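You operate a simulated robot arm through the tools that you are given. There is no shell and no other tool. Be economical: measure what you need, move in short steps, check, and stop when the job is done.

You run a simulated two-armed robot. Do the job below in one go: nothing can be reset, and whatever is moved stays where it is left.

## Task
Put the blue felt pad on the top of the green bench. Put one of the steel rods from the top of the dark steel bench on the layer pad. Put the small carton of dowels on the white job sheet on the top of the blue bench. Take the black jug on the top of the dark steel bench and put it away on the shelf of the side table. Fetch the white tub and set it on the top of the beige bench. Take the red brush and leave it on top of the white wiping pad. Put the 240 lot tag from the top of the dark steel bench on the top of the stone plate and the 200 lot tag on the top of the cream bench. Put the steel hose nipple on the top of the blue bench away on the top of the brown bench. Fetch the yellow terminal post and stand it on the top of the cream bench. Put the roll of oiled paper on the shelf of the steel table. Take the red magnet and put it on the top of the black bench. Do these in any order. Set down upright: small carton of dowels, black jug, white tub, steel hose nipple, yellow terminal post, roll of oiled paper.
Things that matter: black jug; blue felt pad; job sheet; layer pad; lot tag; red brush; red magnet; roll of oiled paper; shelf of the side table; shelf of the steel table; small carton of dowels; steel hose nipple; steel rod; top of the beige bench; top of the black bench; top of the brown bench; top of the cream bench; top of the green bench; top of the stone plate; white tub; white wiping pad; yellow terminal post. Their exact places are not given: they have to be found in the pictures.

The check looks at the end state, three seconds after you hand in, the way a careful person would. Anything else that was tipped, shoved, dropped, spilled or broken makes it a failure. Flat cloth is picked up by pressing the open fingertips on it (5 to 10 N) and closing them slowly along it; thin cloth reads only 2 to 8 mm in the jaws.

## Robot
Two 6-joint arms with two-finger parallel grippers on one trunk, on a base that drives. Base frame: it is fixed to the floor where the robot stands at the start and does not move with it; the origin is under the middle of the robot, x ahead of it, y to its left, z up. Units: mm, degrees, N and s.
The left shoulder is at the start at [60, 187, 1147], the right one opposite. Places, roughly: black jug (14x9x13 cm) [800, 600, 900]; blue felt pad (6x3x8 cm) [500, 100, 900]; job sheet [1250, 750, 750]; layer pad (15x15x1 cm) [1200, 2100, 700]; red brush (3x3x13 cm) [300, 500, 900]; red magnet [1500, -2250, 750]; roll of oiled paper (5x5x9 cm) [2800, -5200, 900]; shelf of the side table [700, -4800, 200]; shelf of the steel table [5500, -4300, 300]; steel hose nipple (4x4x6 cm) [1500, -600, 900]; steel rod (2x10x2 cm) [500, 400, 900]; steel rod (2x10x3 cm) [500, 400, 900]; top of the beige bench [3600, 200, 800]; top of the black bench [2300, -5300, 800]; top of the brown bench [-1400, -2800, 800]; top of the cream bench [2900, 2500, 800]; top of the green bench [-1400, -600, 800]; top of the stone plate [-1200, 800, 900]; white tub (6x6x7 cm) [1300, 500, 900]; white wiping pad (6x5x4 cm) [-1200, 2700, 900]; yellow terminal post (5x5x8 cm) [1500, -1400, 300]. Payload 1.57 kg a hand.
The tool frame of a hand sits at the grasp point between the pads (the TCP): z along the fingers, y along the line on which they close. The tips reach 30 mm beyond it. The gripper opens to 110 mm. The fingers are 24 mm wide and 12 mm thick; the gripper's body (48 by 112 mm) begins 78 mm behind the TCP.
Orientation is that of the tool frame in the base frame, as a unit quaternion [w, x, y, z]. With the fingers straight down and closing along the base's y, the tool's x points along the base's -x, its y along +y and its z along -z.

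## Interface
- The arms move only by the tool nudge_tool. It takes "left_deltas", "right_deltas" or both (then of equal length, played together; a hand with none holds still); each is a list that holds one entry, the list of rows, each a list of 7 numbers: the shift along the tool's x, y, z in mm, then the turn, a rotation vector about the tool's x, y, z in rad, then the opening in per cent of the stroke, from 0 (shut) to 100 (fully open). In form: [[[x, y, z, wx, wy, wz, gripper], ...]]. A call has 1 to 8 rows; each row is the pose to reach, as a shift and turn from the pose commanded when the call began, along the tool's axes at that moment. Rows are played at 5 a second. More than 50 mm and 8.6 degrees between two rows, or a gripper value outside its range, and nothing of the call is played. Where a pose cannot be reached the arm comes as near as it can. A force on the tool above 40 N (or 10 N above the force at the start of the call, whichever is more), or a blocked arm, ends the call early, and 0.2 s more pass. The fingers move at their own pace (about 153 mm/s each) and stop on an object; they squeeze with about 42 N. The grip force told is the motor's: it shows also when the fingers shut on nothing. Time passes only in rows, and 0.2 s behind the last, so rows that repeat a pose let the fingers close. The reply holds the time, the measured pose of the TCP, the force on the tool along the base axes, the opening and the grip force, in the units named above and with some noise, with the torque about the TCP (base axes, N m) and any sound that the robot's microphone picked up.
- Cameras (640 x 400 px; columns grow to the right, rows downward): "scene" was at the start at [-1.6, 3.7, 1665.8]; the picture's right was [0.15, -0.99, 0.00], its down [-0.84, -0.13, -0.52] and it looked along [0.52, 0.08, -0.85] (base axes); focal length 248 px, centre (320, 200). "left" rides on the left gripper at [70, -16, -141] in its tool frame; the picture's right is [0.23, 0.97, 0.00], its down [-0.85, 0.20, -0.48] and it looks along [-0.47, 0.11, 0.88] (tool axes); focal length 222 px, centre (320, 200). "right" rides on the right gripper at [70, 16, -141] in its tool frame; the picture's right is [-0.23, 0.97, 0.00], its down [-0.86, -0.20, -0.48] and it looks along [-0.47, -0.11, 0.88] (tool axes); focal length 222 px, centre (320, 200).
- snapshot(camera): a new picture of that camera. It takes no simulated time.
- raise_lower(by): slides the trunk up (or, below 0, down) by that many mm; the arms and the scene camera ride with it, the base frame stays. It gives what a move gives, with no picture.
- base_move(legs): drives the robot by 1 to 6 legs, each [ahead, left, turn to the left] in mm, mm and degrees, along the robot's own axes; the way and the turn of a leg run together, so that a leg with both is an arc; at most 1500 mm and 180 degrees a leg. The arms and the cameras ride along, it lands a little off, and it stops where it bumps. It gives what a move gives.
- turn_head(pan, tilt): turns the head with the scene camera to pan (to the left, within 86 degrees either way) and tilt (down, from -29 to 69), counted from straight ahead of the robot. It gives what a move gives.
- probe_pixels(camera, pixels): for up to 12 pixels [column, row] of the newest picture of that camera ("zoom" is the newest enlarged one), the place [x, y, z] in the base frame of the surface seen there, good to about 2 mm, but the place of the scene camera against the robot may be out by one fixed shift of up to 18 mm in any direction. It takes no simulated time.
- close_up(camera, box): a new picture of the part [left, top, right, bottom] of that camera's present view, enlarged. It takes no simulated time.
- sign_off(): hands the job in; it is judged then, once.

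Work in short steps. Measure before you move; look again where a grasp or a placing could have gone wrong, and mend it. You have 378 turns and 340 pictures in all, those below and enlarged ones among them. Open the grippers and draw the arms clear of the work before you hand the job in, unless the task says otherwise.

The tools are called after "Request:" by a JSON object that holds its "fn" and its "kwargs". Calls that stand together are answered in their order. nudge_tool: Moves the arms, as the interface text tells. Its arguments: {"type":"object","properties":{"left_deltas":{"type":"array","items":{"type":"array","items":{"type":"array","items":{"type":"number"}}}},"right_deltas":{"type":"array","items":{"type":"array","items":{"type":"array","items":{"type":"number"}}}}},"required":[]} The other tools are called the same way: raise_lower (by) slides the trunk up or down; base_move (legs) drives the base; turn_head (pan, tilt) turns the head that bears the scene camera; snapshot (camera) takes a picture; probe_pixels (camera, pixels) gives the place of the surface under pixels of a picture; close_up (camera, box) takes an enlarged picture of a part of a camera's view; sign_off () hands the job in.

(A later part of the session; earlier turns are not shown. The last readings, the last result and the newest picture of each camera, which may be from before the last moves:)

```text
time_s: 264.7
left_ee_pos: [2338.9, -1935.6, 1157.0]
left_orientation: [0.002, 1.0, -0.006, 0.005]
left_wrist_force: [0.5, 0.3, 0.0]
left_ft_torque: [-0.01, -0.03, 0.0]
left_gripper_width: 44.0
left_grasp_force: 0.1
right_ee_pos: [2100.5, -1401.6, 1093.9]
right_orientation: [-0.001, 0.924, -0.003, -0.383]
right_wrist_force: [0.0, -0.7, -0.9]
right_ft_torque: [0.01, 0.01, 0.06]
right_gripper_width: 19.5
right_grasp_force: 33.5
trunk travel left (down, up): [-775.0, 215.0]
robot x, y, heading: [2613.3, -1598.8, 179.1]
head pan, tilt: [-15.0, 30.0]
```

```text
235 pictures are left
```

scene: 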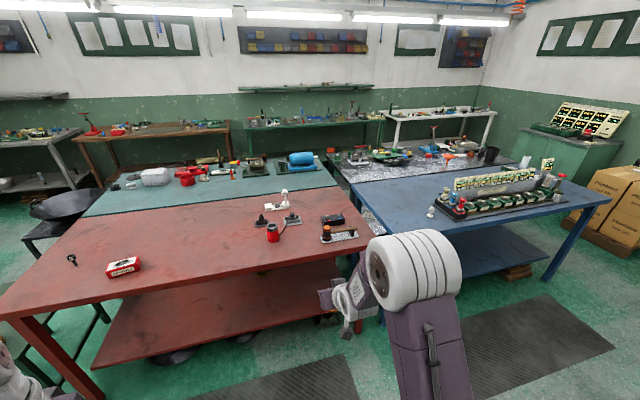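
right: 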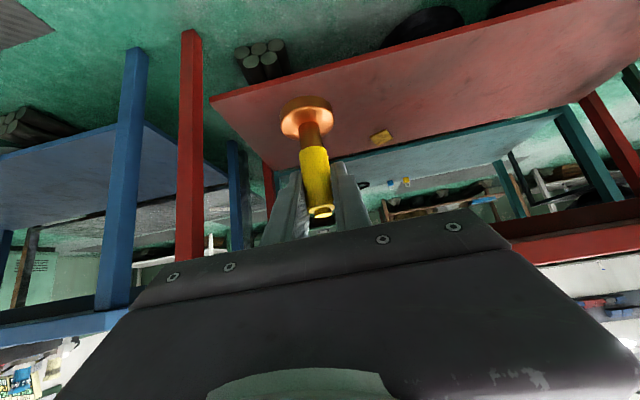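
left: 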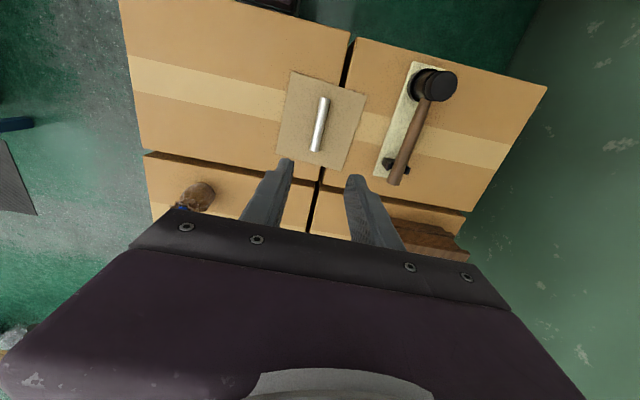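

Next I take the post to the cream bench first: turn to heading 90° and drive up the aisle.

Request:
{"fn": "base_move", "kwargs": {"legs": [[0, 0, -89.3], [1500, 0, 0], [1450, 0, 0]]}}

Request:
{"fn": "turn_head", "kwargs": {"pan": 0, "tilt": 35}}

Request:
{"fn": "snapshot", "kwargs": {"camera": "scene"}}

```text
time_s: 282.7
left_ee_pos: [2280.3, 1612.8, 1158.2]
left_orientation: [-0.006, -0.7, 0.714, -0.002]
left_wrist_force: [-0.4, 0.7, 0.5]
left_ft_torque: [-0.03, 0.01, -0.02]
left_gripper_width: 44.2
left_grasp_force: 0.1
right_ee_pos: [2815.8, 1846.2, 1095.9]
right_orientation: [0.273, -0.648, 0.658, 0.269]
right_wrist_force: [0.3, 0.5, -1.2]
right_ft_torque: [-0.01, -0.03, -0.01]
right_gripper_width: 19.2
right_grasp_force: 33.5
trunk travel left (down, up): [-775.0, 215.0]
robot x, y, heading: [2617.6, 1335.5, 89.1]
head pan, tilt: [-15.0, 30.0]
```

```text
time_s: 283.4
left_ee_pos: [2281.5, 1612.4, 1156.4]
left_orientation: [-0.006, -0.7, 0.714, -0.002]
left_wrist_force: [-0.4, 0.4, -0.5]
left_ft_torque: [0.0, 0.02, -0.04]
left_gripper_width: 44.1
left_grasp_force: 0.1
right_ee_pos: [2816.5, 1846.5, 1094.5]
right_orientation: [0.273, -0.649, 0.658, 0.269]
right_wrist_force: [-0.4, 0.4, -0.7]
right_ft_torque: [-0.01, -0.05, -0.01]
right_gripper_width: 19.3
right_grasp_force: 33.2
trunk travel left (down, up): [-775.0, 215.0]
robot x, y, heading: [2614.9, 1338.2, 89.1]
head pan, tilt: [0.0, 35.0]
```

```text
234 pictures are left
```

scene: 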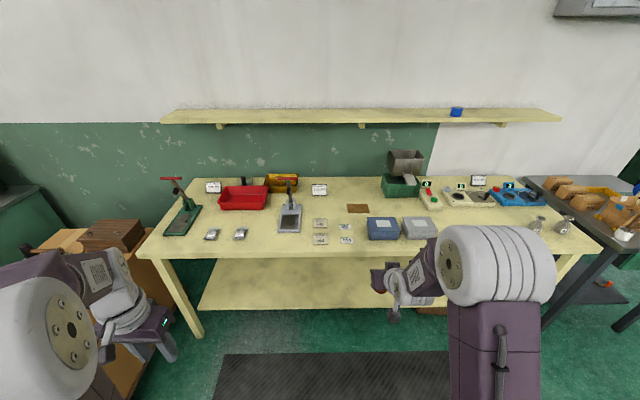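

I enlarge and measure free spots on the cream bench.

Request:
{"fn": "close_up", "kwargs": {"camera": "scene", "box": [140, 160, 460, 300]}}

Request:
{"fn": "probe_pixels", "kwargs": {"camera": "scene", "pixels": [[260, 250], [265, 235], [265, 220], [220, 215], [160, 245], [355, 250], [335, 208], [380, 225], [240, 233], [290, 215], [320, 223], [300, 252]]}}

```text
2.00 times, centred on (300, 230) of scene
```

zoom: 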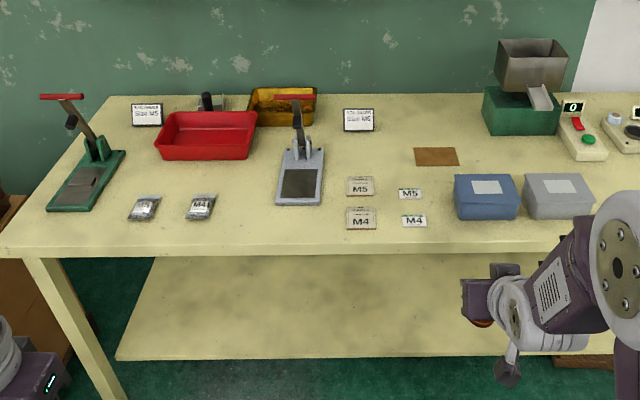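

```text
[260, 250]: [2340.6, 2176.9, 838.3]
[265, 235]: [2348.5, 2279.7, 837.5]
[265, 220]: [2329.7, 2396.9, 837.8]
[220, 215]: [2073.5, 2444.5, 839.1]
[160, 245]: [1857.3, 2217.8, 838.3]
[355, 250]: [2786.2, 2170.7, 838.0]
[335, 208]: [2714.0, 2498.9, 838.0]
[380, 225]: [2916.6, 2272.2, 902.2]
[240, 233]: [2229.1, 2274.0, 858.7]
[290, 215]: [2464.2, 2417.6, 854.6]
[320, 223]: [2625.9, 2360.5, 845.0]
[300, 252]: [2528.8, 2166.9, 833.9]
```

Free spot at about (2340,2255), front edge y≈2165. I drive so the right hand comes above it.

Request:
{"fn": "base_move", "kwargs": {"legs": [[0, 473, 0.8], [405, 0, 0]]}}

Request:
{"fn": "snapshot", "kwargs": {"camera": "right"}}

```text
time_s: 288.4
left_ee_pos: [1810.2, 2014.9, 1157.2]
left_orientation: [-0.006, -0.703, 0.711, -0.001]
left_wrist_force: [0.0, -0.3, 0.1]
left_ft_torque: [0.01, 0.01, -0.02]
left_gripper_width: 44.0
left_grasp_force: 0.1
right_ee_pos: [2343.5, 2253.3, 1094.6]
right_orientation: [0.271, -0.652, 0.655, 0.27]
right_wrist_force: [0.3, -0.6, -1.6]
right_ft_torque: [0.0, 0.0, 0.02]
right_gripper_width: 19.4
right_grasp_force: 33.7
trunk travel left (down, up): [-775.0, 215.0]
robot x, y, heading: [2145.8, 1742.2, 89.6]
head pan, tilt: [0.0, 35.0]
```

```text
232 pictures are left
```

right: 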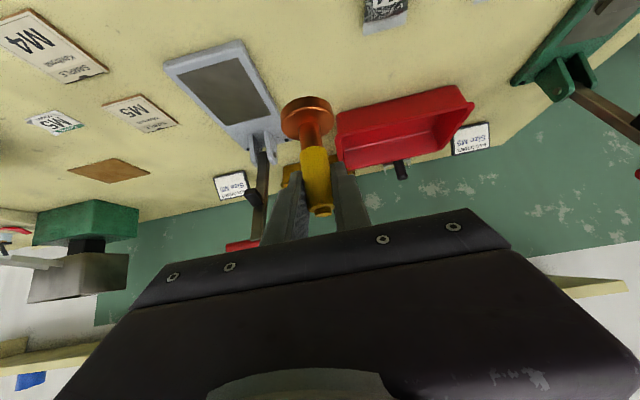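

I lower the post straight down (equal x and z in the pitched tool frame), stopping just above the top.

Request:
{"fn": "nudge_tool", "kwargs": {"right_deltas": [[[31.8, 0, 31.8, 0, 0, 0, 0], [63.6, 0, 63.6, 0, 0, 0, 0], [95.4, 0, 95.4, 0, 0, 0, 0], [116.7, 0, 116.7, 0, 0, 0, 0], [125, 0, 125, 0, 0, 0, 0]]]}}

Request:
{"fn": "snapshot", "kwargs": {"camera": "right"}}

Request:
{"fn": "turn_head", "kwargs": {"pan": -20, "tilt": 50}}

Request:
{"fn": "snapshot", "kwargs": {"camera": "scene"}}

```text
time_s: 289.6
left_ee_pos: [1811.2, 2015.7, 1157.4]
left_orientation: [-0.005, -0.703, 0.711, -0.002]
left_wrist_force: [0.6, -0.1, 0.2]
left_ft_torque: [-0.01, -0.02, -0.03]
left_gripper_width: 43.8
left_grasp_force: 0.1
right_ee_pos: [2342.8, 2254.5, 918.0]
right_orientation: [0.271, -0.651, 0.656, 0.269]
right_wrist_force: [0.6, -0.4, -1.3]
right_ft_torque: [0.03, -0.01, -0.01]
right_gripper_width: 19.4
right_grasp_force: 33.0
trunk travel left (down, up): [-775.0, 215.0]
robot x, y, heading: [2146.4, 1743.3, 89.4]
head pan, tilt: [0.0, 35.0]
```

```text
231 pictures are left
```

right: 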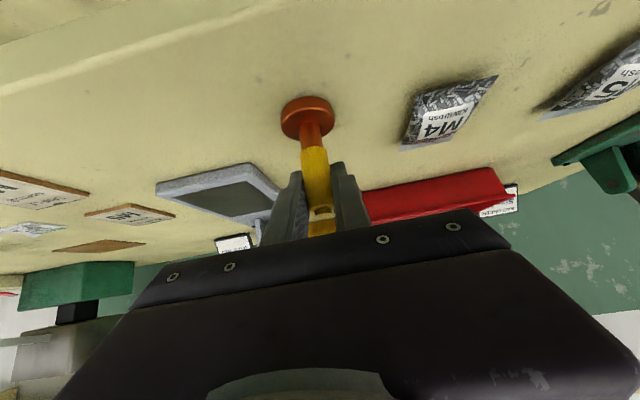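

```text
time_s: 290.4
left_ee_pos: [1810.2, 2015.4, 1158.1]
left_orientation: [-0.005, -0.703, 0.711, -0.002]
left_wrist_force: [0.4, 0.3, 0.7]
left_ft_torque: [-0.02, -0.03, 0.01]
left_gripper_width: 44.0
left_grasp_force: 0.1
right_ee_pos: [2343.8, 2253.9, 917.8]
right_orientation: [0.271, -0.651, 0.655, 0.27]
right_wrist_force: [0.1, 0.6, -0.9]
right_ft_torque: [-0.01, 0.01, -0.02]
right_gripper_width: 19.6
right_grasp_force: 33.2
trunk travel left (down, up): [-775.0, 215.0]
robot x, y, heading: [2149.0, 1739.5, 89.8]
head pan, tilt: [-20.0, 50.0]
```

```text
230 pictures are left
```

scene: 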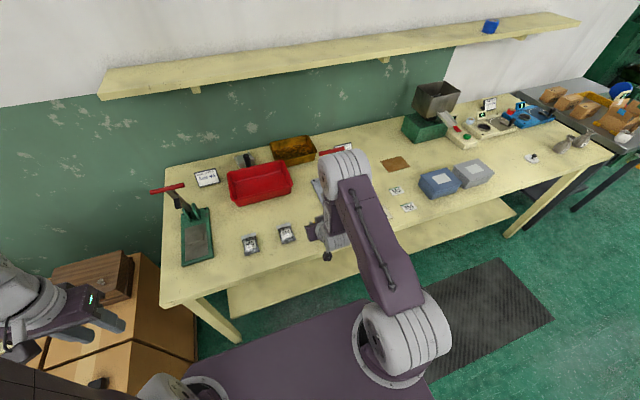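

The spot is clear. I lower the last ~10 mm in small steps to contact.

Request:
{"fn": "nudge_tool", "kwargs": {"right_deltas": [[[3.5, 0, 3.5, 0, 0, 0, 0], [5, 0, 5, 0, 0, 0, 0], [6.4, 0, 6.4, 0, 0, 0, 0], [7.8, 0, 7.8, 0, 0, 0, 0]]]}}

```text
time_s: 291.4
left_ee_pos: [1809.4, 2013.6, 1158.0]
left_orientation: [-0.006, -0.704, 0.71, 0.0]
left_wrist_force: [0.1, 0.4, -0.1]
left_ft_torque: [-0.02, -0.01, -0.01]
left_gripper_width: 44.1
left_grasp_force: 0.1
right_ee_pos: [2343.2, 2253.0, 908.5]
right_orientation: [0.274, -0.65, 0.655, 0.271]
right_wrist_force: [2.7, 2.4, 24.8]
right_ft_torque: [0.06, -0.04, 0.0]
right_gripper_width: 19.6
right_grasp_force: 34.1
trunk travel left (down, up): [-775.0, 215.0]
robot x, y, heading: [2145.7, 1737.7, 89.7]
head pan, tilt: [-20.0, 50.0]
```

Contact at 908 with little torque, so it sits flat. I ease up 1 mm, open and back out along the tool axis.

Request:
{"fn": "nudge_tool", "kwargs": {"right_deltas": [[[-1, 0, -1, 0, 0, 0, 0], [-1, 0, -1, 0, 0, 0, 35], [-1, 0, -1, 0, 0, 0, 50], [-1, 0, -20, 0, 0, 0, 50], [-1, 0, -60, 0, 0, 0, 50], [-1, 0, -105, 0, 0, 0, 50], [-1, 0, -150, 0, 0, 0, 50]]]}}

Request:
{"fn": "snapshot", "kwargs": {"camera": "right"}}

```text
time_s: 293.0
left_ee_pos: [1810.7, 2016.5, 1157.1]
left_orientation: [-0.005, -0.703, 0.711, -0.002]
left_wrist_force: [1.5, -0.4, 0.1]
left_ft_torque: [-0.02, 0.0, 0.01]
left_gripper_width: 43.9
left_grasp_force: 0.1
right_ee_pos: [2344.4, 2180.5, 1005.2]
right_orientation: [0.27, -0.652, 0.656, 0.268]
right_wrist_force: [-0.8, 0.5, -0.4]
right_ft_torque: [0.0, 0.01, -0.01]
right_gripper_width: 54.8
right_grasp_force: 0.1
right hand out of reach, approached as far as the arm can: row 6, 7
trunk travel left (down, up): [-775.0, 215.0]
robot x, y, heading: [2145.2, 1740.4, 89.6]
head pan, tilt: [-20.0, 50.0]
```

```text
229 pictures are left
```

right: 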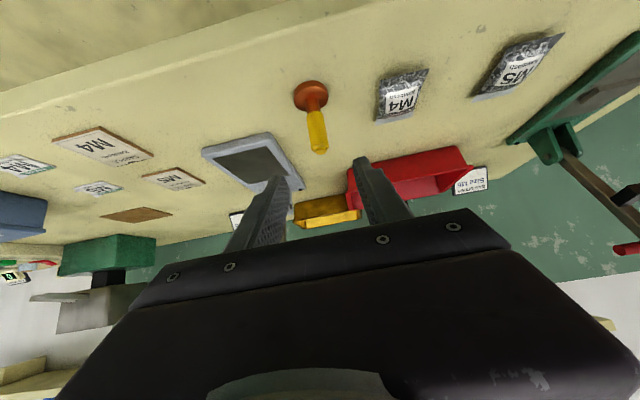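

The post stands on the cream bench. I rotate the right hand back to straight down while rising, then drive back to the dark steel bench for tag 200.

Request:
{"fn": "nudge_tool", "kwargs": {"right_deltas": [[[-6, 0, -18, 0, 0.098, 0, 50], [-12, 0, -36, 0, 0.196, 0, 50], [-18, 0, -54, 0, 0.294, 0, 50], [-24, 0, -72, 0, 0.392, 0, 50], [-30, 0, -90, 0, 0.49, 0, 50], [-36, 0, -108, 0, 0.589, 0, 50], [-42, 0, -122, 0, 0.687, 0, 50], [-46, 0, -131, 0, 0.785, 0, 50]]]}}

Request:
{"fn": "base_move", "kwargs": {"legs": [[-450, 0, 0], [0, 1400, 0], [0, 1000, 0], [-1300, 0, 0], [0, 0, -90]]}}

Request:
{"fn": "turn_head", "kwargs": {"pan": 0, "tilt": 58}}

Request:
{"fn": "snapshot", "kwargs": {"camera": "scene"}}

```text
time_s: 294.8
left_ee_pos: [1811.1, 2016.6, 1156.5]
left_orientation: [-0.006, -0.703, 0.711, -0.002]
left_wrist_force: [-0.6, -0.5, -0.2]
left_ft_torque: [0.02, -0.02, -0.03]
left_gripper_width: 43.8
left_grasp_force: 0.1
right_ee_pos: [2344.0, 2120.1, 1128.5]
right_orientation: [-0.001, -0.705, 0.709, -0.001]
right_wrist_force: [0.0, -0.2, 0.2]
right_ft_torque: [0.0, 0.03, -0.01]
right_gripper_width: 54.9
right_grasp_force: 0.0
trunk travel left (down, up): [-775.0, 215.0]
robot x, y, heading: [2148.3, 1743.7, 89.7]
head pan, tilt: [-20.0, 50.0]
```

```text
time_s: 318.9
left_ee_pos: [2.3, 334.2, 1157.7]
left_orientation: [-0.005, 0.002, 1.0, 0.002]
left_wrist_force: [0.5, 0.5, 0.3]
left_ft_torque: [-0.04, -0.02, 0.03]
left_gripper_width: 44.2
left_grasp_force: 0.1
right_ee_pos: [108.9, -198.3, 1129.3]
right_orientation: [0.0, 0.0, 1.0, 0.0]
right_wrist_force: [-0.1, -0.6, 0.2]
right_ft_torque: [0.02, -0.01, 0.0]
right_gripper_width: 55.3
right_grasp_force: 0.0
trunk travel left (down, up): [-775.0, 215.0]
robot x, y, heading: [-264.5, -3.5, 0.4]
head pan, tilt: [-20.0, 50.0]
```

```text
time_s: 319.7
left_ee_pos: [1.8, 334.7, 1157.1]
left_orientation: [-0.005, 0.002, 1.0, 0.003]
left_wrist_force: [-1.1, -0.1, 0.2]
left_ft_torque: [0.04, -0.04, 0.01]
left_gripper_width: 44.2
left_grasp_force: 0.1
right_ee_pos: [110.1, -198.4, 1128.2]
right_orientation: [0.001, 0.001, 1.0, 0.001]
right_wrist_force: [-0.7, 0.0, 0.0]
right_ft_torque: [-0.01, -0.01, 0.0]
right_gripper_width: 55.0
right_grasp_force: 0.1
trunk travel left (down, up): [-775.0, 215.0]
robot x, y, heading: [-267.2, -11.0, 0.2]
head pan, tilt: [0.0, 58.0]
```

```text
228 pictures are left
```

scene: 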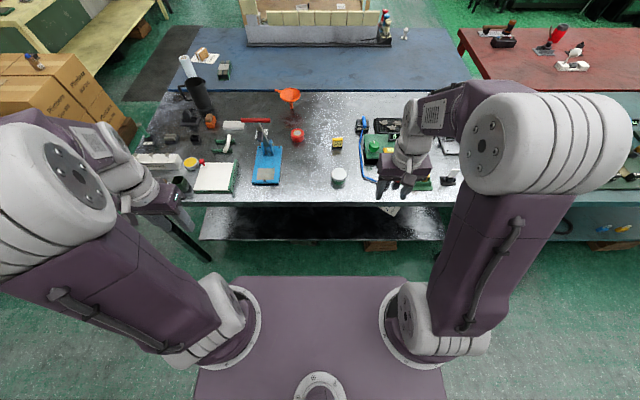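

I drive up so the right hand lines up with tag 200 at (530,-79), then extend above it.

Request:
{"fn": "base_move", "kwargs": {"legs": [[0, 120, -0.2], [265, 0, 0]]}}

Request:
{"fn": "nudge_tool", "kwargs": {"right_deltas": [[[-38, 0, 10, 0, 0, 0, 65], [-76, 0, 30, 0, 0, 0, 65], [-114, 0, 50, 0, 0, 0, 65], [-145, 0, 70, 0, 0, 0, 65]]]}}

Request:
{"fn": "snapshot", "kwargs": {"camera": "right"}}

Request:
{"fn": "close_up", "kwargs": {"camera": "right", "box": [260, 80, 400, 180]}}

```text
time_s: 322.4
left_ee_pos: [267.7, 451.2, 1157.9]
left_orientation: [-0.005, 0.004, 1.0, 0.003]
left_wrist_force: [-0.7, -0.4, 0.6]
left_ft_torque: [0.02, 0.03, 0.0]
left_gripper_width: 43.9
left_grasp_force: 0.1
right_ee_pos: [373.8, -81.8, 1129.3]
right_orientation: [0.001, 0.002, 1.0, 0.0]
right_wrist_force: [-0.2, 0.4, -0.1]
right_ft_torque: [0.01, -0.03, -0.01]
right_gripper_width: 54.9
right_grasp_force: 0.0
trunk travel left (down, up): [-775.0, 215.0]
robot x, y, heading: [-1.7, 112.8, -0.0]
head pan, tilt: [0.0, 58.0]
```

```text
time_s: 323.4
left_ee_pos: [271.4, 451.0, 1157.5]
left_orientation: [-0.005, 0.002, 1.0, 0.003]
left_wrist_force: [-0.8, -0.1, -0.2]
left_ft_torque: [0.05, 0.04, -0.04]
left_gripper_width: 44.2
left_grasp_force: 0.2
right_ee_pos: [522.4, -81.7, 1057.6]
right_orientation: [-0.001, 0.002, 1.0, 0.0]
right_wrist_force: [0.2, -0.7, 0.2]
right_ft_torque: [0.03, 0.01, 0.01]
right_gripper_width: 71.5
right_grasp_force: 0.0
trunk travel left (down, up): [-775.0, 215.0]
robot x, y, heading: [1.3, 113.4, -0.1]
head pan, tilt: [0.0, 58.0]
```

```text
227 pictures are left
```

right: 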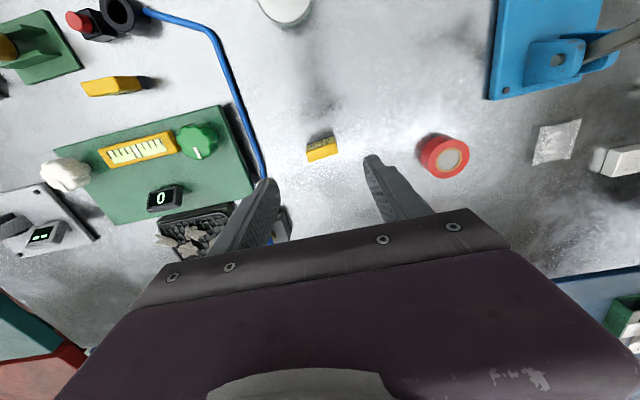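

```text
4.00 times, centred on (330, 130) of right
```

zoom: 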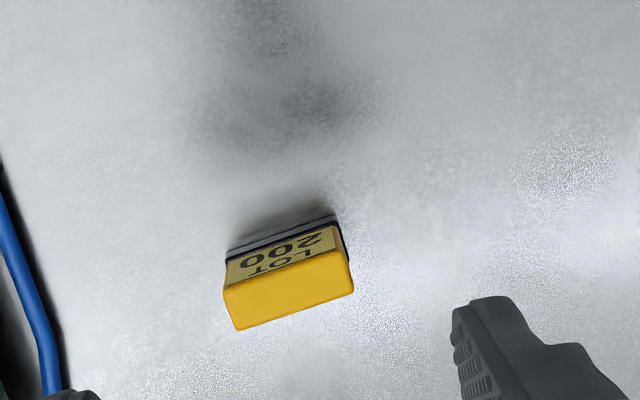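

Request:
{"fn": "probe_pixels", "kwargs": {"camera": "zoom", "pixels": [[290, 285], [230, 292], [345, 272], [240, 322], [345, 288], [285, 255], [50, 350], [450, 320]]}}

```text
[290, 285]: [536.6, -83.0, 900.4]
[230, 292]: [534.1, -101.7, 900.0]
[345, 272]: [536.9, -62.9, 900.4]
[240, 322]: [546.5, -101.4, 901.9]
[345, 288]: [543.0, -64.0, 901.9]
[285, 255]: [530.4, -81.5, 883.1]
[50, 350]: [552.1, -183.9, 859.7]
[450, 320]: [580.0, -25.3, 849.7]
```

LOT 200 centred at (540,-82.5), top 900. I descend, close and lift.

Request:
{"fn": "nudge_tool", "kwargs": {"right_deltas": [[[-18, -1, 40, 0, 0, 0, 65], [-18, -1, 85, 0, 0, 0, 65], [-18, -1, 130, 0, 0, 0, 65], [-18, -1, 169, 0, 0, 0, 65], [-18, -1, 169, 0, 0, 0, 0], [-18, -1, 169, 0, 0, 0, 0], [-18, -1, 130, 0, 0, 0, 0], [-18, -1, 90, 0, 0, 0, 0]]]}}

Request:
{"fn": "nudge_tool", "kwargs": {"right_deltas": [[[0, 0, -45, 0, 0, 0, 0], [0, 0, -90, 0, 0, 0, 0], [0, 0, -135, 0, 0, 0, 0], [40, 0, -160, 0, 0, 0, 0], [80, 0, -170, 0, 0, 0, 0], [120, 0, -175, 0, 0, 0, 0]]]}}

Request:
{"fn": "close_up", "kwargs": {"camera": "right", "box": [200, 80, 440, 240]}}

```text
time_s: 325.2
left_ee_pos: [269.6, 450.6, 1157.5]
left_orientation: [-0.005, 0.004, 1.0, 0.002]
left_wrist_force: [0.0, 0.7, 0.8]
left_ft_torque: [0.01, -0.01, 0.0]
left_gripper_width: 43.9
left_grasp_force: 0.2
right_ee_pos: [536.4, -84.2, 969.2]
right_orientation: [0.0, 0.002, 1.0, 0.001]
right_wrist_force: [-0.4, -0.4, -1.8]
right_ft_torque: [0.0, 0.0, -0.02]
right_gripper_width: 46.2
right_grasp_force: 42.0
trunk travel left (down, up): [-775.0, 215.0]
robot x, y, heading: [-2.3, 112.5, 0.1]
head pan, tilt: [0.0, 58.0]
```

```text
time_s: 326.6
left_ee_pos: [268.7, 450.9, 1157.8]
left_orientation: [-0.006, 0.003, 1.0, 0.002]
left_wrist_force: [0.6, 0.4, 0.6]
left_ft_torque: [0.01, -0.01, 0.01]
left_gripper_width: 44.0
left_grasp_force: 0.0
right_ee_pos: [417.4, -82.8, 1143.4]
right_orientation: [0.001, 0.002, 1.0, 0.001]
right_wrist_force: [0.2, 1.3, -1.6]
right_ft_torque: [0.03, 0.0, -0.04]
right_gripper_width: 46.0
right_grasp_force: 41.6
trunk travel left (down, up): [-775.0, 215.0]
robot x, y, heading: [-3.6, 112.6, -0.3]
head pan, tilt: [0.0, 58.0]
```

```text
2.50 times, centred on (320, 160) of right
```

zoom: 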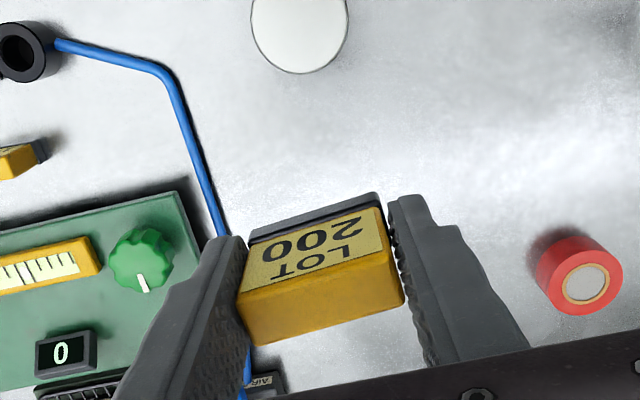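

Tag 200 is held. I drive to the cream bench, aiming for the free front strip near (2520,2225).

Request:
{"fn": "base_move", "kwargs": {"legs": [[-300, 0, 0], [0, 0, 90], [1190, 0, 0], [0, -1314, 0], [0, -1310, 0], [485, 0, 0]]}}

Request:
{"fn": "snapshot", "kwargs": {"camera": "right"}}

Request:
{"fn": "probe_pixels", "kwargs": {"camera": "right", "pixels": [[320, 120], [300, 130], [340, 120], [320, 100], [260, 130]]}}

```text
time_s: 353.0
left_ee_pos: [1958.8, 2063.1, 1157.2]
left_orientation: [0.006, 0.711, -0.703, 0.001]
left_wrist_force: [0.0, 0.1, -0.6]
left_ft_torque: [-0.01, -0.02, -0.01]
left_gripper_width: 44.0
left_grasp_force: 0.0
right_ee_pos: [2490.9, 2223.6, 1144.1]
right_orientation: [0.0, 0.712, -0.702, -0.001]
right_wrist_force: [-0.2, -0.2, -1.3]
right_ft_torque: [0.04, 0.0, 0.02]
right_gripper_width: 45.2
right_grasp_force: 41.6
trunk travel left (down, up): [-775.0, 215.0]
robot x, y, heading: [2301.6, 1797.9, 90.9]
head pan, tilt: [0.0, 58.0]
```

```text
224 pictures are left
```

right: 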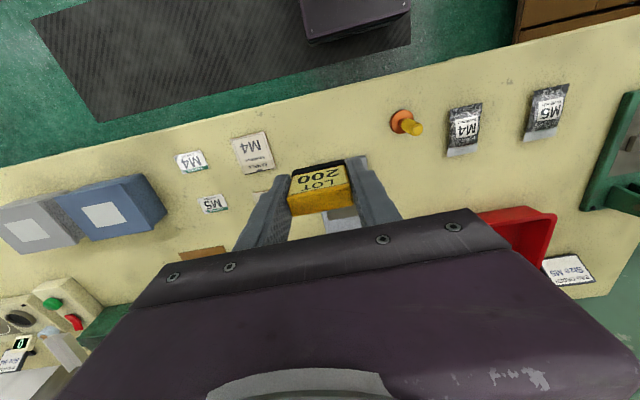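

```text
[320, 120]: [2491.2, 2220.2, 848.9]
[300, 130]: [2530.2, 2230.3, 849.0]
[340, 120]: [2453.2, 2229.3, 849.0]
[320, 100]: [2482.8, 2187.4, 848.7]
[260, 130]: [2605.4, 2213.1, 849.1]
```

The spot below is free. I lower the tag.

Request:
{"fn": "nudge_tool", "kwargs": {"right_deltas": [[[0, 0, 45, 0, 0, 0, 0], [0, 0, 90, 0, 0, 0, 0], [0, 0, 135, 0, 0, 0, 0], [0, 0, 180, 0, 0, 0, 0], [0, 0, 220, 0, 0, 0, 0], [0, 0, 245, 0, 0, 0, 0], [0, 0, 252, 0, 0, 0, 0], [0, 0, 255, 0, 0, 0, 0]]]}}

Request:
{"fn": "nudge_tool", "kwargs": {"right_deltas": [[[0, 0, 2, 0, 0, 0, 0], [0, 0, 4, 0, 0, 0, 0], [0, 0, 6, 0, 0, 0, 0]]]}}

```text
time_s: 354.8
left_ee_pos: [1960.3, 2064.6, 1157.1]
left_orientation: [0.005, 0.71, -0.704, 0.002]
left_wrist_force: [0.2, 0.4, 0.8]
left_ft_torque: [0.0, -0.01, 0.0]
left_gripper_width: 43.8
left_grasp_force: 0.0
right_ee_pos: [2491.3, 2224.6, 888.7]
right_orientation: [-0.002, 0.712, -0.702, -0.001]
right_wrist_force: [0.0, 0.8, 5.5]
right_ft_torque: [-0.06, 0.04, 0.0]
right_gripper_width: 45.1
right_grasp_force: 42.1
trunk travel left (down, up): [-775.0, 215.0]
robot x, y, heading: [2302.2, 1801.5, 90.8]
head pan, tilt: [0.0, 58.0]
```

```text
time_s: 355.6
left_ee_pos: [1958.7, 2062.8, 1157.4]
left_orientation: [0.005, 0.711, -0.703, 0.001]
left_wrist_force: [0.0, 0.1, 0.5]
left_ft_torque: [0.04, 0.0, 0.02]
left_gripper_width: 44.0
left_grasp_force: 0.1
right_ee_pos: [2490.4, 2223.9, 882.7]
right_orientation: [-0.002, 0.712, -0.702, -0.002]
right_wrist_force: [4.6, 4.1, 30.6]
right_ft_torque: [0.15, -0.12, -0.04]
right_gripper_width: 45.4
right_grasp_force: 41.2
trunk travel left (down, up): [-775.0, 215.0]
robot x, y, heading: [2302.5, 1796.7, 90.6]
head pan, tilt: [0.0, 58.0]
```

In contact. I ease up, open and rise.

Request:
{"fn": "nudge_tool", "kwargs": {"right_deltas": [[[0, 0, -2, 0, 0, 0, 0], [0, 0, -2, 0, 0, 0, 65], [0, 0, -2, 0, 0, 0, 65], [0, 0, -40, 0, 0, 0, 65], [0, 0, -85, 0, 0, 0, 65], [0, 0, -130, 0, 0, 0, 65], [0, 0, -175, 0, 0, 0, 65], [0, 0, -220, 0, 0, 0, 65]]]}}

Request:
{"fn": "snapshot", "kwargs": {"camera": "right"}}

```text
time_s: 357.4
left_ee_pos: [1959.1, 2063.5, 1157.9]
left_orientation: [0.006, 0.711, -0.703, 0.002]
left_wrist_force: [0.4, 0.5, 0.3]
left_ft_torque: [0.02, -0.03, 0.03]
left_gripper_width: 44.0
left_grasp_force: 0.1
right_ee_pos: [2491.5, 2223.4, 1104.4]
right_orientation: [-0.001, 0.712, -0.702, 0.0]
right_wrist_force: [-0.2, 0.4, -0.8]
right_ft_torque: [0.0, -0.01, 0.0]
right_gripper_width: 71.5
right_grasp_force: 0.1
trunk travel left (down, up): [-775.0, 215.0]
robot x, y, heading: [2303.6, 1797.5, 90.6]
head pan, tilt: [0.0, 58.0]
```

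```text
223 pictures are left
```

right: 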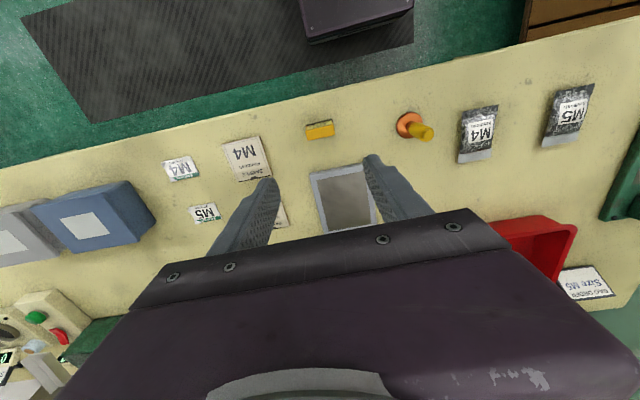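

Tag 200 stands on the cream bench. Now the jug: I drive to the left end of the dark bench facing it.

Request:
{"fn": "base_move", "kwargs": {"legs": [[-450, 0, 0], [0, 0, 179.4], [0, -850, 0], [0, -850, 0], [120, 0, 0]]}}

Request:
{"fn": "snapshot", "kwargs": {"camera": "left"}}

Request:
{"fn": "turn_head", "kwargs": {"pan": 10, "tilt": 50}}

Request:
{"fn": "snapshot", "kwargs": {"camera": "scene"}}

```text
time_s: 376.5
left_ee_pos: [926.2, 997.0, 1157.5]
left_orientation: [-0.001, 0.719, 0.695, 0.005]
left_wrist_force: [-0.1, 0.1, -1.2]
left_ft_torque: [0.02, 0.01, 0.0]
left_gripper_width: 44.0
left_grasp_force: 0.1
right_ee_pos: [386.0, 862.3, 1103.5]
right_orientation: [0.0, 0.718, 0.696, 0.0]
right_wrist_force: [-0.1, 0.6, 0.9]
right_ft_torque: [-0.01, 0.02, 0.02]
right_gripper_width: 71.6
right_grasp_force: 0.0
trunk travel left (down, up): [-775.0, 215.0]
robot x, y, heading: [596.9, 1276.8, -91.8]
head pan, tilt: [0.0, 58.0]
```

```text
222 pictures are left
```

left: 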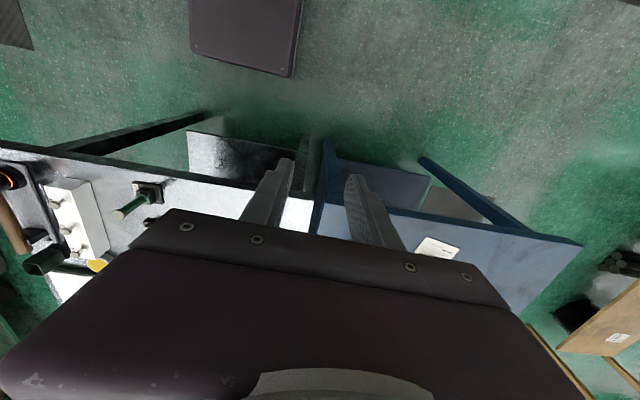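

```text
time_s: 377.2
left_ee_pos: [926.2, 995.2, 1157.0]
left_orientation: [-0.002, 0.719, 0.695, 0.006]
left_wrist_force: [0.0, 0.2, 0.4]
left_ft_torque: [0.02, 0.0, -0.01]
left_gripper_width: 43.9
left_grasp_force: 0.1
right_ee_pos: [387.4, 858.4, 1102.5]
right_orientation: [0.0, 0.718, 0.696, 0.0]
right_wrist_force: [-0.1, 0.4, -0.4]
right_ft_torque: [0.06, -0.01, 0.01]
right_gripper_width: 71.5
right_grasp_force: 0.0
trunk travel left (down, up): [-775.0, 215.0]
robot x, y, heading: [598.0, 1278.6, -91.9]
head pan, tilt: [10.0, 50.0]
```

```text
221 pictures are left
```

scene: 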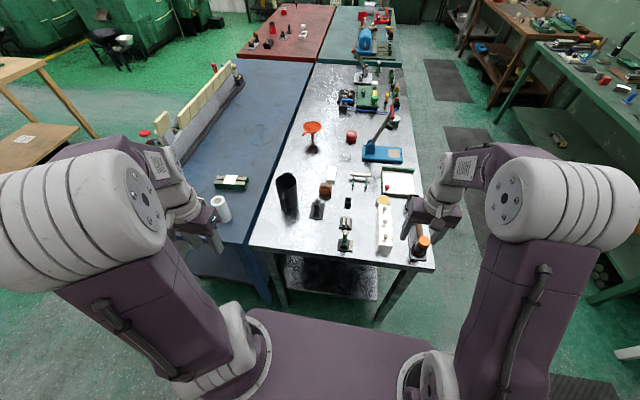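

I enlarge and measure the jug.

Request:
{"fn": "close_up", "kwargs": {"camera": "scene", "box": [250, 150, 350, 230]}}

Request:
{"fn": "probe_pixels", "kwargs": {"camera": "zoom", "pixels": [[175, 160], [260, 150], [218, 130], [215, 205], [190, 250], [230, 300], [300, 260], [200, 170]]}}

```text
5.00 times, centred on (300, 190) of scene
```

zoom: 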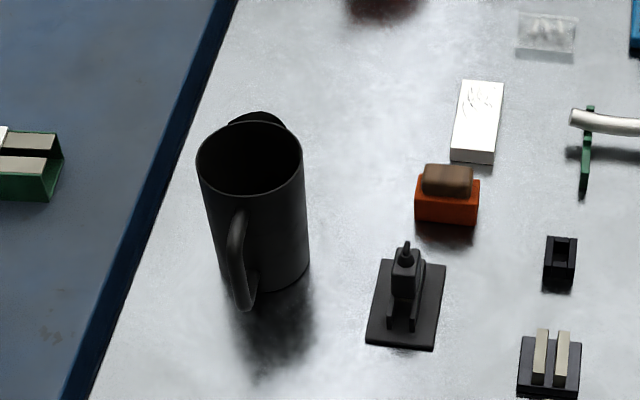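

```text
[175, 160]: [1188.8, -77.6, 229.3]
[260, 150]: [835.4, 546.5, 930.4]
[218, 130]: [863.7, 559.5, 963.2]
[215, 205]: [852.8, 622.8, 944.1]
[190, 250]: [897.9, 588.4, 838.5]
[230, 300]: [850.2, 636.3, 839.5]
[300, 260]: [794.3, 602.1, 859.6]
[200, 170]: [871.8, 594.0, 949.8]
```

Jug axis is about (828,585), rim ≈975, handle toward me. I will grip its body with the left hand pitched 45°. I drive 100 mm closer and go to a pre-grasp pose.

Request:
{"fn": "base_move", "kwargs": {"legs": [[100, 0, 1.8]]}}

Request:
{"fn": "nudge_tool", "kwargs": {"left_deltas": [[[-25, -12, 0, 0, -0.098, 0, 100], [-50, -24, 15, 0, -0.196, 0, 100], [-75, -36, 30, 0, -0.294, 0, 100], [-100, -48, 45, 0, -0.392, 0, 100], [-125, -60, 60, 0, -0.49, 0, 100], [-150, -72, 78, 0, -0.589, 0, 100], [-175, -84, 97, 0, -0.687, 0, 100], [-200, -98, 116, 0, -0.785, 0, 100]]]}}

Request:
{"fn": "snapshot", "kwargs": {"camera": "left"}}

```text
time_s: 378.4
left_ee_pos: [932.1, 907.6, 1158.2]
left_orientation: [-0.001, 0.708, 0.706, 0.005]
left_wrist_force: [-0.6, -0.2, 0.0]
left_ft_torque: [0.02, 0.01, 0.02]
left_gripper_width: 43.9
left_grasp_force: 0.1
right_ee_pos: [398.7, 755.8, 1104.4]
right_orientation: [0.0, 0.707, 0.707, -0.001]
right_wrist_force: [0.2, 1.1, 0.4]
right_ft_torque: [0.01, 0.0, -0.02]
right_gripper_width: 71.2
right_grasp_force: 0.1
trunk travel left (down, up): [-775.0, 215.0]
robot x, y, heading: [596.7, 1178.4, -90.0]
head pan, tilt: [10.0, 50.0]
```

```text
time_s: 380.1
left_ee_pos: [823.1, 687.0, 1058.5]
left_orientation: [0.254, 0.653, 0.66, -0.272]
left_wrist_force: [0.8, 0.3, -0.3]
left_ft_torque: [0.05, 0.02, 0.02]
left_gripper_width: 110.0
left_grasp_force: 0.1
left hand out of reach, approached as far as the arm can: row 6, 8
right_ee_pos: [399.1, 751.6, 1103.3]
right_orientation: [0.001, 0.707, 0.708, 0.0]
right_wrist_force: [-0.4, -0.6, -0.2]
right_ft_torque: [0.01, 0.02, -0.02]
right_gripper_width: 71.3
right_grasp_force: 0.1
trunk travel left (down, up): [-775.0, 215.0]
robot x, y, heading: [594.9, 1177.5, -89.9]
head pan, tilt: [10.0, 50.0]
```

```text
219 pictures are left
```

left: 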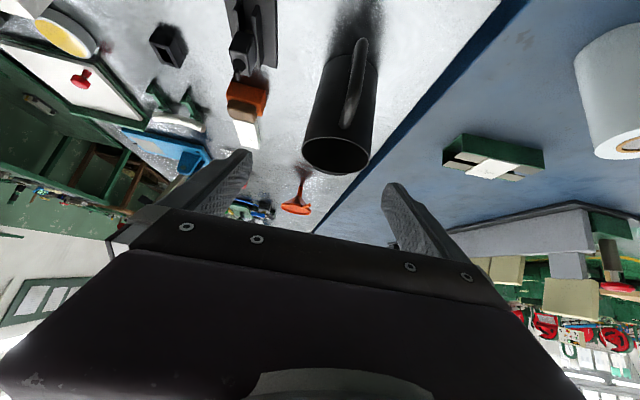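

I measure the jug from the left wrist camera: rim around (336,155), handle at (357,85).

Request:
{"fn": "probe_pixels", "kwargs": {"camera": "left", "pixels": [[304, 148], [370, 156], [336, 173], [337, 138], [320, 100], [378, 75], [358, 60], [352, 110], [330, 60], [350, 125]]}}

Request:
{"fn": "close_up", "kwargs": {"camera": "left", "box": [270, 0, 430, 190]}}

```text
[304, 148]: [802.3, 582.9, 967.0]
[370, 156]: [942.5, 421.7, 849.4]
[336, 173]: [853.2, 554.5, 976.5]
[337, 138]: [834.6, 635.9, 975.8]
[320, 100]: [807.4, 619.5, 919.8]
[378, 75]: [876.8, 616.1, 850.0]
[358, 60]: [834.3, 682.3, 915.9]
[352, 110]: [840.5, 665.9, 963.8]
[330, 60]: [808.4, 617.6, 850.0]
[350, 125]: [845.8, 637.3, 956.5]
```

```text
2.11 times, centred on (350, 95) of left
```

zoom: 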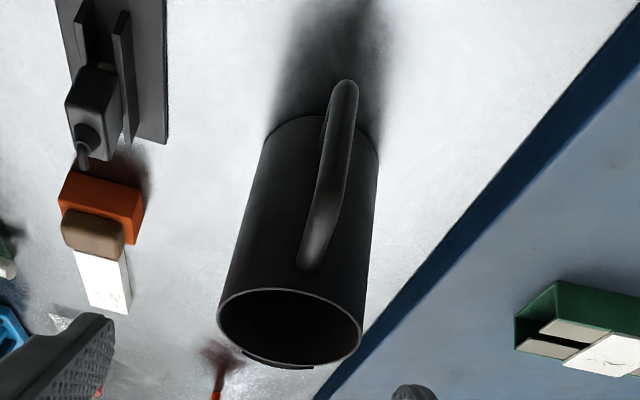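

I probe the right rim edge to fix the centre.

Request:
{"fn": "probe_pixels", "kwargs": {"camera": "zoom", "pixels": [[359, 320], [356, 335], [222, 305], [226, 325], [290, 292], [290, 360], [350, 250], [250, 220], [370, 160], [262, 150]]}}

```text
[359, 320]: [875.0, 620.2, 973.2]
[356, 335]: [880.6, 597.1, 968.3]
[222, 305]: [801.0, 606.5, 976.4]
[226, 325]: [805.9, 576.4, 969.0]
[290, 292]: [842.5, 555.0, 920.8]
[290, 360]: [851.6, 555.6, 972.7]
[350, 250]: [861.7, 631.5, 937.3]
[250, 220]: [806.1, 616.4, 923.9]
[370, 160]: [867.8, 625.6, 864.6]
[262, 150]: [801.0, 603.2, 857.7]
```

Jug centre (841,596), radius 41, rim 976; handle sticks toward me up to z≈965. I advance half way along the tool axis and check.

Request:
{"fn": "nudge_tool", "kwargs": {"left_deltas": [[[-3, 4, 35, 0, 0, 0, 100], [-6, 7, 70, 0, 0, 0, 100], [-6, 7, 80, 0, 0, 0, 100]]]}}

Request:
{"fn": "snapshot", "kwargs": {"camera": "left"}}

```text
time_s: 380.9
left_ee_pos: [834.2, 619.9, 1014.3]
left_orientation: [0.261, 0.655, 0.655, -0.27]
left_wrist_force: [0.4, 0.1, 0.0]
left_ft_torque: [-0.01, -0.02, 0.05]
left_gripper_width: 110.0
left_grasp_force: 0.1
left hand out of reach, approached as far as the arm can: row 1, 2, 3
right_ee_pos: [398.1, 755.3, 1102.9]
right_orientation: [0.0, 0.707, 0.707, 0.0]
right_wrist_force: [-0.6, -0.2, 0.7]
right_ft_torque: [0.02, 0.0, -0.05]
right_gripper_width: 71.6
right_grasp_force: 0.2
trunk travel left (down, up): [-775.0, 215.0]
robot x, y, heading: [592.8, 1178.3, -89.6]
head pan, tilt: [10.0, 50.0]
```

```text
217 pictures are left
```

left: 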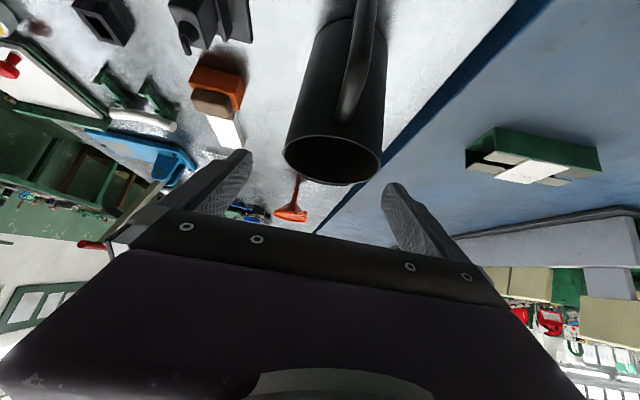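

The arm cannot fold that close. I back the base off 90 mm so the arm works more stretched, then re-approach.

Request:
{"fn": "base_move", "kwargs": {"legs": [[-90, 0, -0.2]]}}

Request:
{"fn": "nudge_tool", "kwargs": {"left_deltas": [[[-30, 0, 30, 0, 0, 0, 100], [-60, 0, 60, 0, 0, 0, 100]]]}}

Request:
{"fn": "snapshot", "kwargs": {"camera": "left"}}

```text
time_s: 382.1
left_ee_pos: [833.0, 708.5, 1011.6]
left_orientation: [0.259, 0.657, 0.655, -0.269]
left_wrist_force: [0.0, 0.2, 0.4]
left_ft_torque: [0.01, 0.04, 0.03]
left_gripper_width: 110.1
left_grasp_force: 0.1
right_ee_pos: [398.2, 844.2, 1102.1]
right_orientation: [-0.001, 0.709, 0.705, 0.0]
right_wrist_force: [0.2, 0.2, -0.7]
right_ft_torque: [-0.01, 0.02, -0.03]
right_gripper_width: 71.5
right_grasp_force: 0.0
trunk travel left (down, up): [-775.0, 215.0]
robot x, y, heading: [592.7, 1266.5, -90.2]
head pan, tilt: [10.0, 50.0]
```

```text
time_s: 382.7
left_ee_pos: [832.3, 623.7, 1010.2]
left_orientation: [0.259, 0.657, 0.654, -0.27]
left_wrist_force: [0.4, -0.2, -0.4]
left_ft_torque: [0.02, -0.01, 0.0]
left_gripper_width: 110.4
left_grasp_force: 0.0
right_ee_pos: [397.5, 842.5, 1102.6]
right_orientation: [-0.001, 0.708, 0.706, 0.0]
right_wrist_force: [0.1, 0.1, -0.9]
right_ft_torque: [0.01, -0.01, 0.0]
right_gripper_width: 71.3
right_grasp_force: 0.2
trunk travel left (down, up): [-775.0, 215.0]
robot x, y, heading: [593.2, 1270.4, -90.1]
head pan, tilt: [10.0, 50.0]
```

```text
216 pictures are left
```

left: 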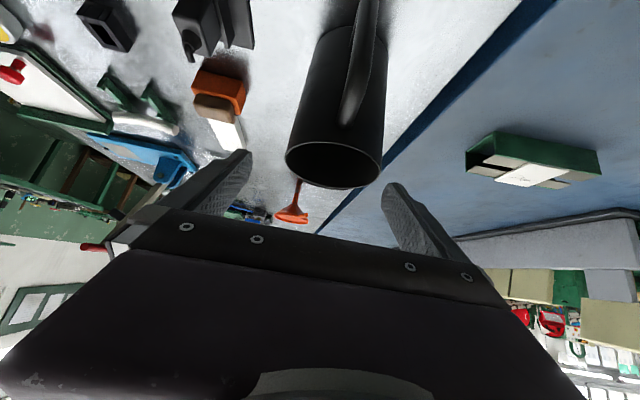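

I align laterally and go down to the grip point (841,596,940) with fingers straddling the body.

Request:
{"fn": "nudge_tool", "kwargs": {"left_deltas": [[[0, 9, 0, 0, 0, 0, 100], [10, 9, 23, 0, 0, 0, 100], [20, 9, 46, 0, 0, 0, 100], [30, 9, 69, 0, 0, 0, 100]]]}}

Request:
{"fn": "snapshot", "kwargs": {"camera": "left"}}

```text
time_s: 383.7
left_ee_pos: [840.3, 595.6, 940.2]
left_orientation: [0.259, 0.657, 0.655, -0.27]
left_wrist_force: [0.0, -0.3, 0.8]
left_ft_torque: [-0.02, -0.03, 0.02]
left_gripper_width: 110.1
left_grasp_force: 0.1
right_ee_pos: [398.0, 843.9, 1102.7]
right_orientation: [0.0, 0.709, 0.705, -0.001]
right_wrist_force: [0.1, -0.3, 0.3]
right_ft_torque: [0.01, 0.03, -0.07]
right_gripper_width: 71.6
right_grasp_force: 0.0
trunk travel left (down, up): [-775.0, 215.0]
robot x, y, heading: [594.7, 1267.6, -90.2]
head pan, tilt: [10.0, 50.0]
```

```text
215 pictures are left
```

left: 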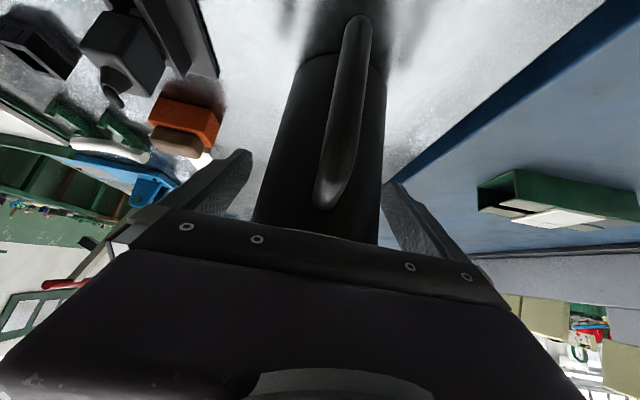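

The body lies between the fingers and the handle is clear. I close the hand.

Request:
{"fn": "nudge_tool", "kwargs": {"left_deltas": [[[0, 3, 0, 0, 0, 0, 100], [0, 3, 0, 0, 0, 0, 60], [0, 3, 0, 0, 0, 0, 0], [0, 3, 0, 0, 0, 0, 0]]]}}

Request:
{"fn": "nudge_tool", "kwargs": {"left_deltas": [[[-14, 0, -14, 0, 0, 0, 0], [-30, 0, -30, 0, 0, 0, 0]]]}}

Request:
{"fn": "snapshot", "kwargs": {"camera": "left"}}

```text
time_s: 384.7
left_ee_pos: [842.3, 597.1, 940.4]
left_orientation: [0.26, 0.657, 0.654, -0.27]
left_wrist_force: [-1.2, -0.2, 2.4]
left_ft_torque: [-0.06, -0.1, -0.02]
left_gripper_width: 83.9
left_grasp_force: 42.2
right_ee_pos: [396.0, 844.5, 1103.7]
right_orientation: [0.0, 0.709, 0.705, -0.001]
right_wrist_force: [0.0, -0.2, -0.4]
right_ft_torque: [0.0, -0.02, 0.0]
right_gripper_width: 71.1
right_grasp_force: 0.1
trunk travel left (down, up): [-775.0, 215.0]
robot x, y, heading: [594.8, 1268.4, -90.0]
head pan, tilt: [10.0, 50.0]
```

```text
time_s: 385.3
left_ee_pos: [842.8, 596.9, 984.0]
left_orientation: [0.26, 0.657, 0.654, -0.27]
left_wrist_force: [-0.3, -0.1, -3.4]
left_ft_torque: [-0.03, -0.01, 0.02]
left_gripper_width: 84.0
left_grasp_force: 41.6
right_ee_pos: [397.2, 845.5, 1102.2]
right_orientation: [0.001, 0.709, 0.705, 0.0]
right_wrist_force: [-0.2, 0.5, -0.3]
right_ft_torque: [-0.01, 0.0, 0.01]
right_gripper_width: 71.7
right_grasp_force: 0.0
trunk travel left (down, up): [-775.0, 215.0]
robot x, y, heading: [596.4, 1271.9, -90.6]
head pan, tilt: [10.0, 50.0]
```

```text
214 pictures are left
```

left: 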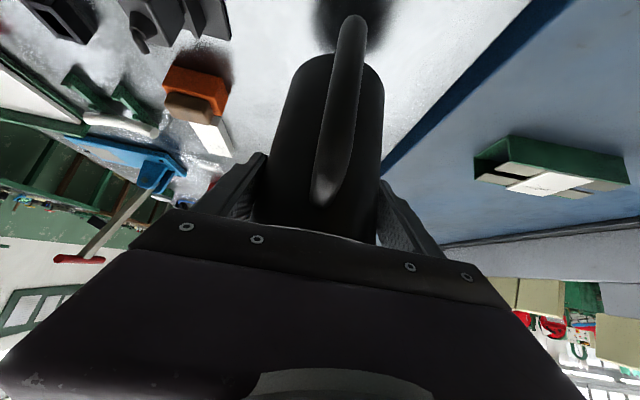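

The jug is lifted (bottom ≈90 mm below TCP, light). I raise it higher and drive around to the far side of the blue bench for the hose nipple.

Request:
{"fn": "nudge_tool", "kwargs": {"left_deltas": [[[-31, 0, -31, 0, 0, 0, 0], [-62, 0, -62, 0, 0, 0, 0], [-92, 0, -92, 0, 0, 0, 0]]]}}

Request:
{"fn": "base_move", "kwargs": {"legs": [[-100, 0, 0], [0, 0, 90.5], [1400, 0, 0], [400, 0, 0], [0, 0, -180], [0, 1400, 0]]}}

Request:
{"fn": "snapshot", "kwargs": {"camera": "left"}}

```text
time_s: 386.1
left_ee_pos: [844.0, 596.6, 1112.0]
left_orientation: [0.26, 0.657, 0.654, -0.27]
left_wrist_force: [0.6, 0.3, -2.8]
left_ft_torque: [-0.01, 0.01, 0.01]
left_gripper_width: 84.0
left_grasp_force: 42.0
right_ee_pos: [396.8, 845.6, 1102.4]
right_orientation: [0.0, 0.709, 0.705, 0.001]
right_wrist_force: [-0.4, -0.1, 0.3]
right_ft_torque: [0.02, 0.03, -0.01]
right_gripper_width: 71.4
right_grasp_force: 0.1
trunk travel left (down, up): [-775.0, 215.0]
robot x, y, heading: [591.2, 1264.0, -90.2]
head pan, tilt: [10.0, 50.0]
```

```text
time_s: 413.5
left_ee_pos: [1752.8, -300.0, 1111.4]
left_orientation: [-0.002, 0.927, 0.012, -0.374]
left_wrist_force: [0.0, -0.2, -2.0]
left_ft_torque: [0.0, 0.02, 0.01]
left_gripper_width: 83.8
left_grasp_force: 41.8
right_ee_pos: [1989.0, 153.4, 1104.1]
right_orientation: [0.0, 1.0, 0.013, -0.001]
right_wrist_force: [-0.4, -0.4, 0.0]
right_ft_torque: [-0.03, 0.02, 0.03]
right_gripper_width: 71.4
right_grasp_force: 0.0
trunk travel left (down, up): [-775.0, 215.0]
robot x, y, heading: [2419.0, -27.8, -178.7]
head pan, tilt: [10.0, 50.0]
```

```text
213 pictures are left
```

left: 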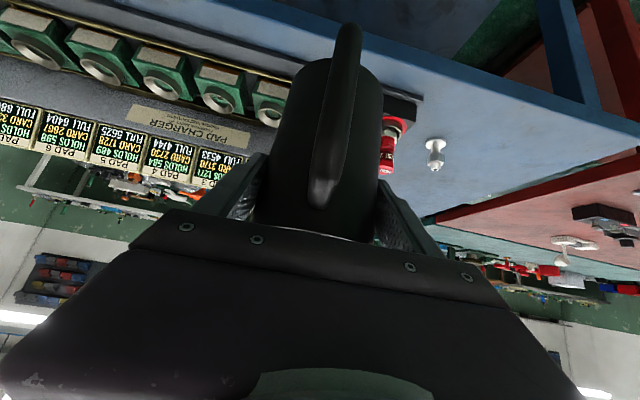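

I measure the nipple at (435,150), then drive to bring the right hand over it.

Request:
{"fn": "probe_pixels", "kwargs": {"camera": "left", "pixels": [[435, 150], [434, 142], [436, 160], [435, 165], [390, 150], [391, 125]]}}

Request:
{"fn": "base_move", "kwargs": {"legs": [[0, 723, -1.2], [440, 0, 0]]}}

Request:
{"fn": "snapshot", "kwargs": {"camera": "right"}}

```text
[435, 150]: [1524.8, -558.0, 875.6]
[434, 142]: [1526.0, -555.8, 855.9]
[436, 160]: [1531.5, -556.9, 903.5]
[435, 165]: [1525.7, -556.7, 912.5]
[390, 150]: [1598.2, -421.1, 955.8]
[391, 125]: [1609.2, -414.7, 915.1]
```

```text
time_s: 419.8
left_ee_pos: [1314.4, -1008.9, 1112.6]
left_orientation: [-0.007, 0.927, 0.002, -0.374]
left_wrist_force: [-0.7, 0.5, -2.2]
left_ft_torque: [0.01, -0.01, 0.0]
left_gripper_width: 83.5
left_grasp_force: 42.2
right_ee_pos: [1561.8, -560.2, 1103.0]
right_orientation: [0.0, 1.0, 0.001, -0.001]
right_wrist_force: [-0.2, -0.4, 0.0]
right_ft_torque: [-0.02, 0.0, -0.05]
right_gripper_width: 71.2
right_grasp_force: 0.0
trunk travel left (down, up): [-775.0, 215.0]
robot x, y, heading: [1985.8, -753.3, -179.5]
head pan, tilt: [10.0, 50.0]
```

```text
212 pictures are left
```

right: 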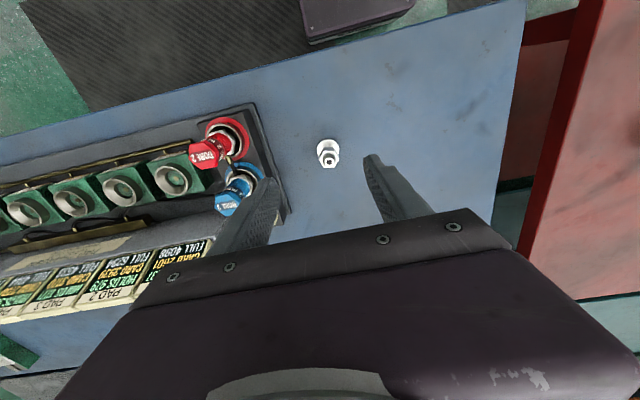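

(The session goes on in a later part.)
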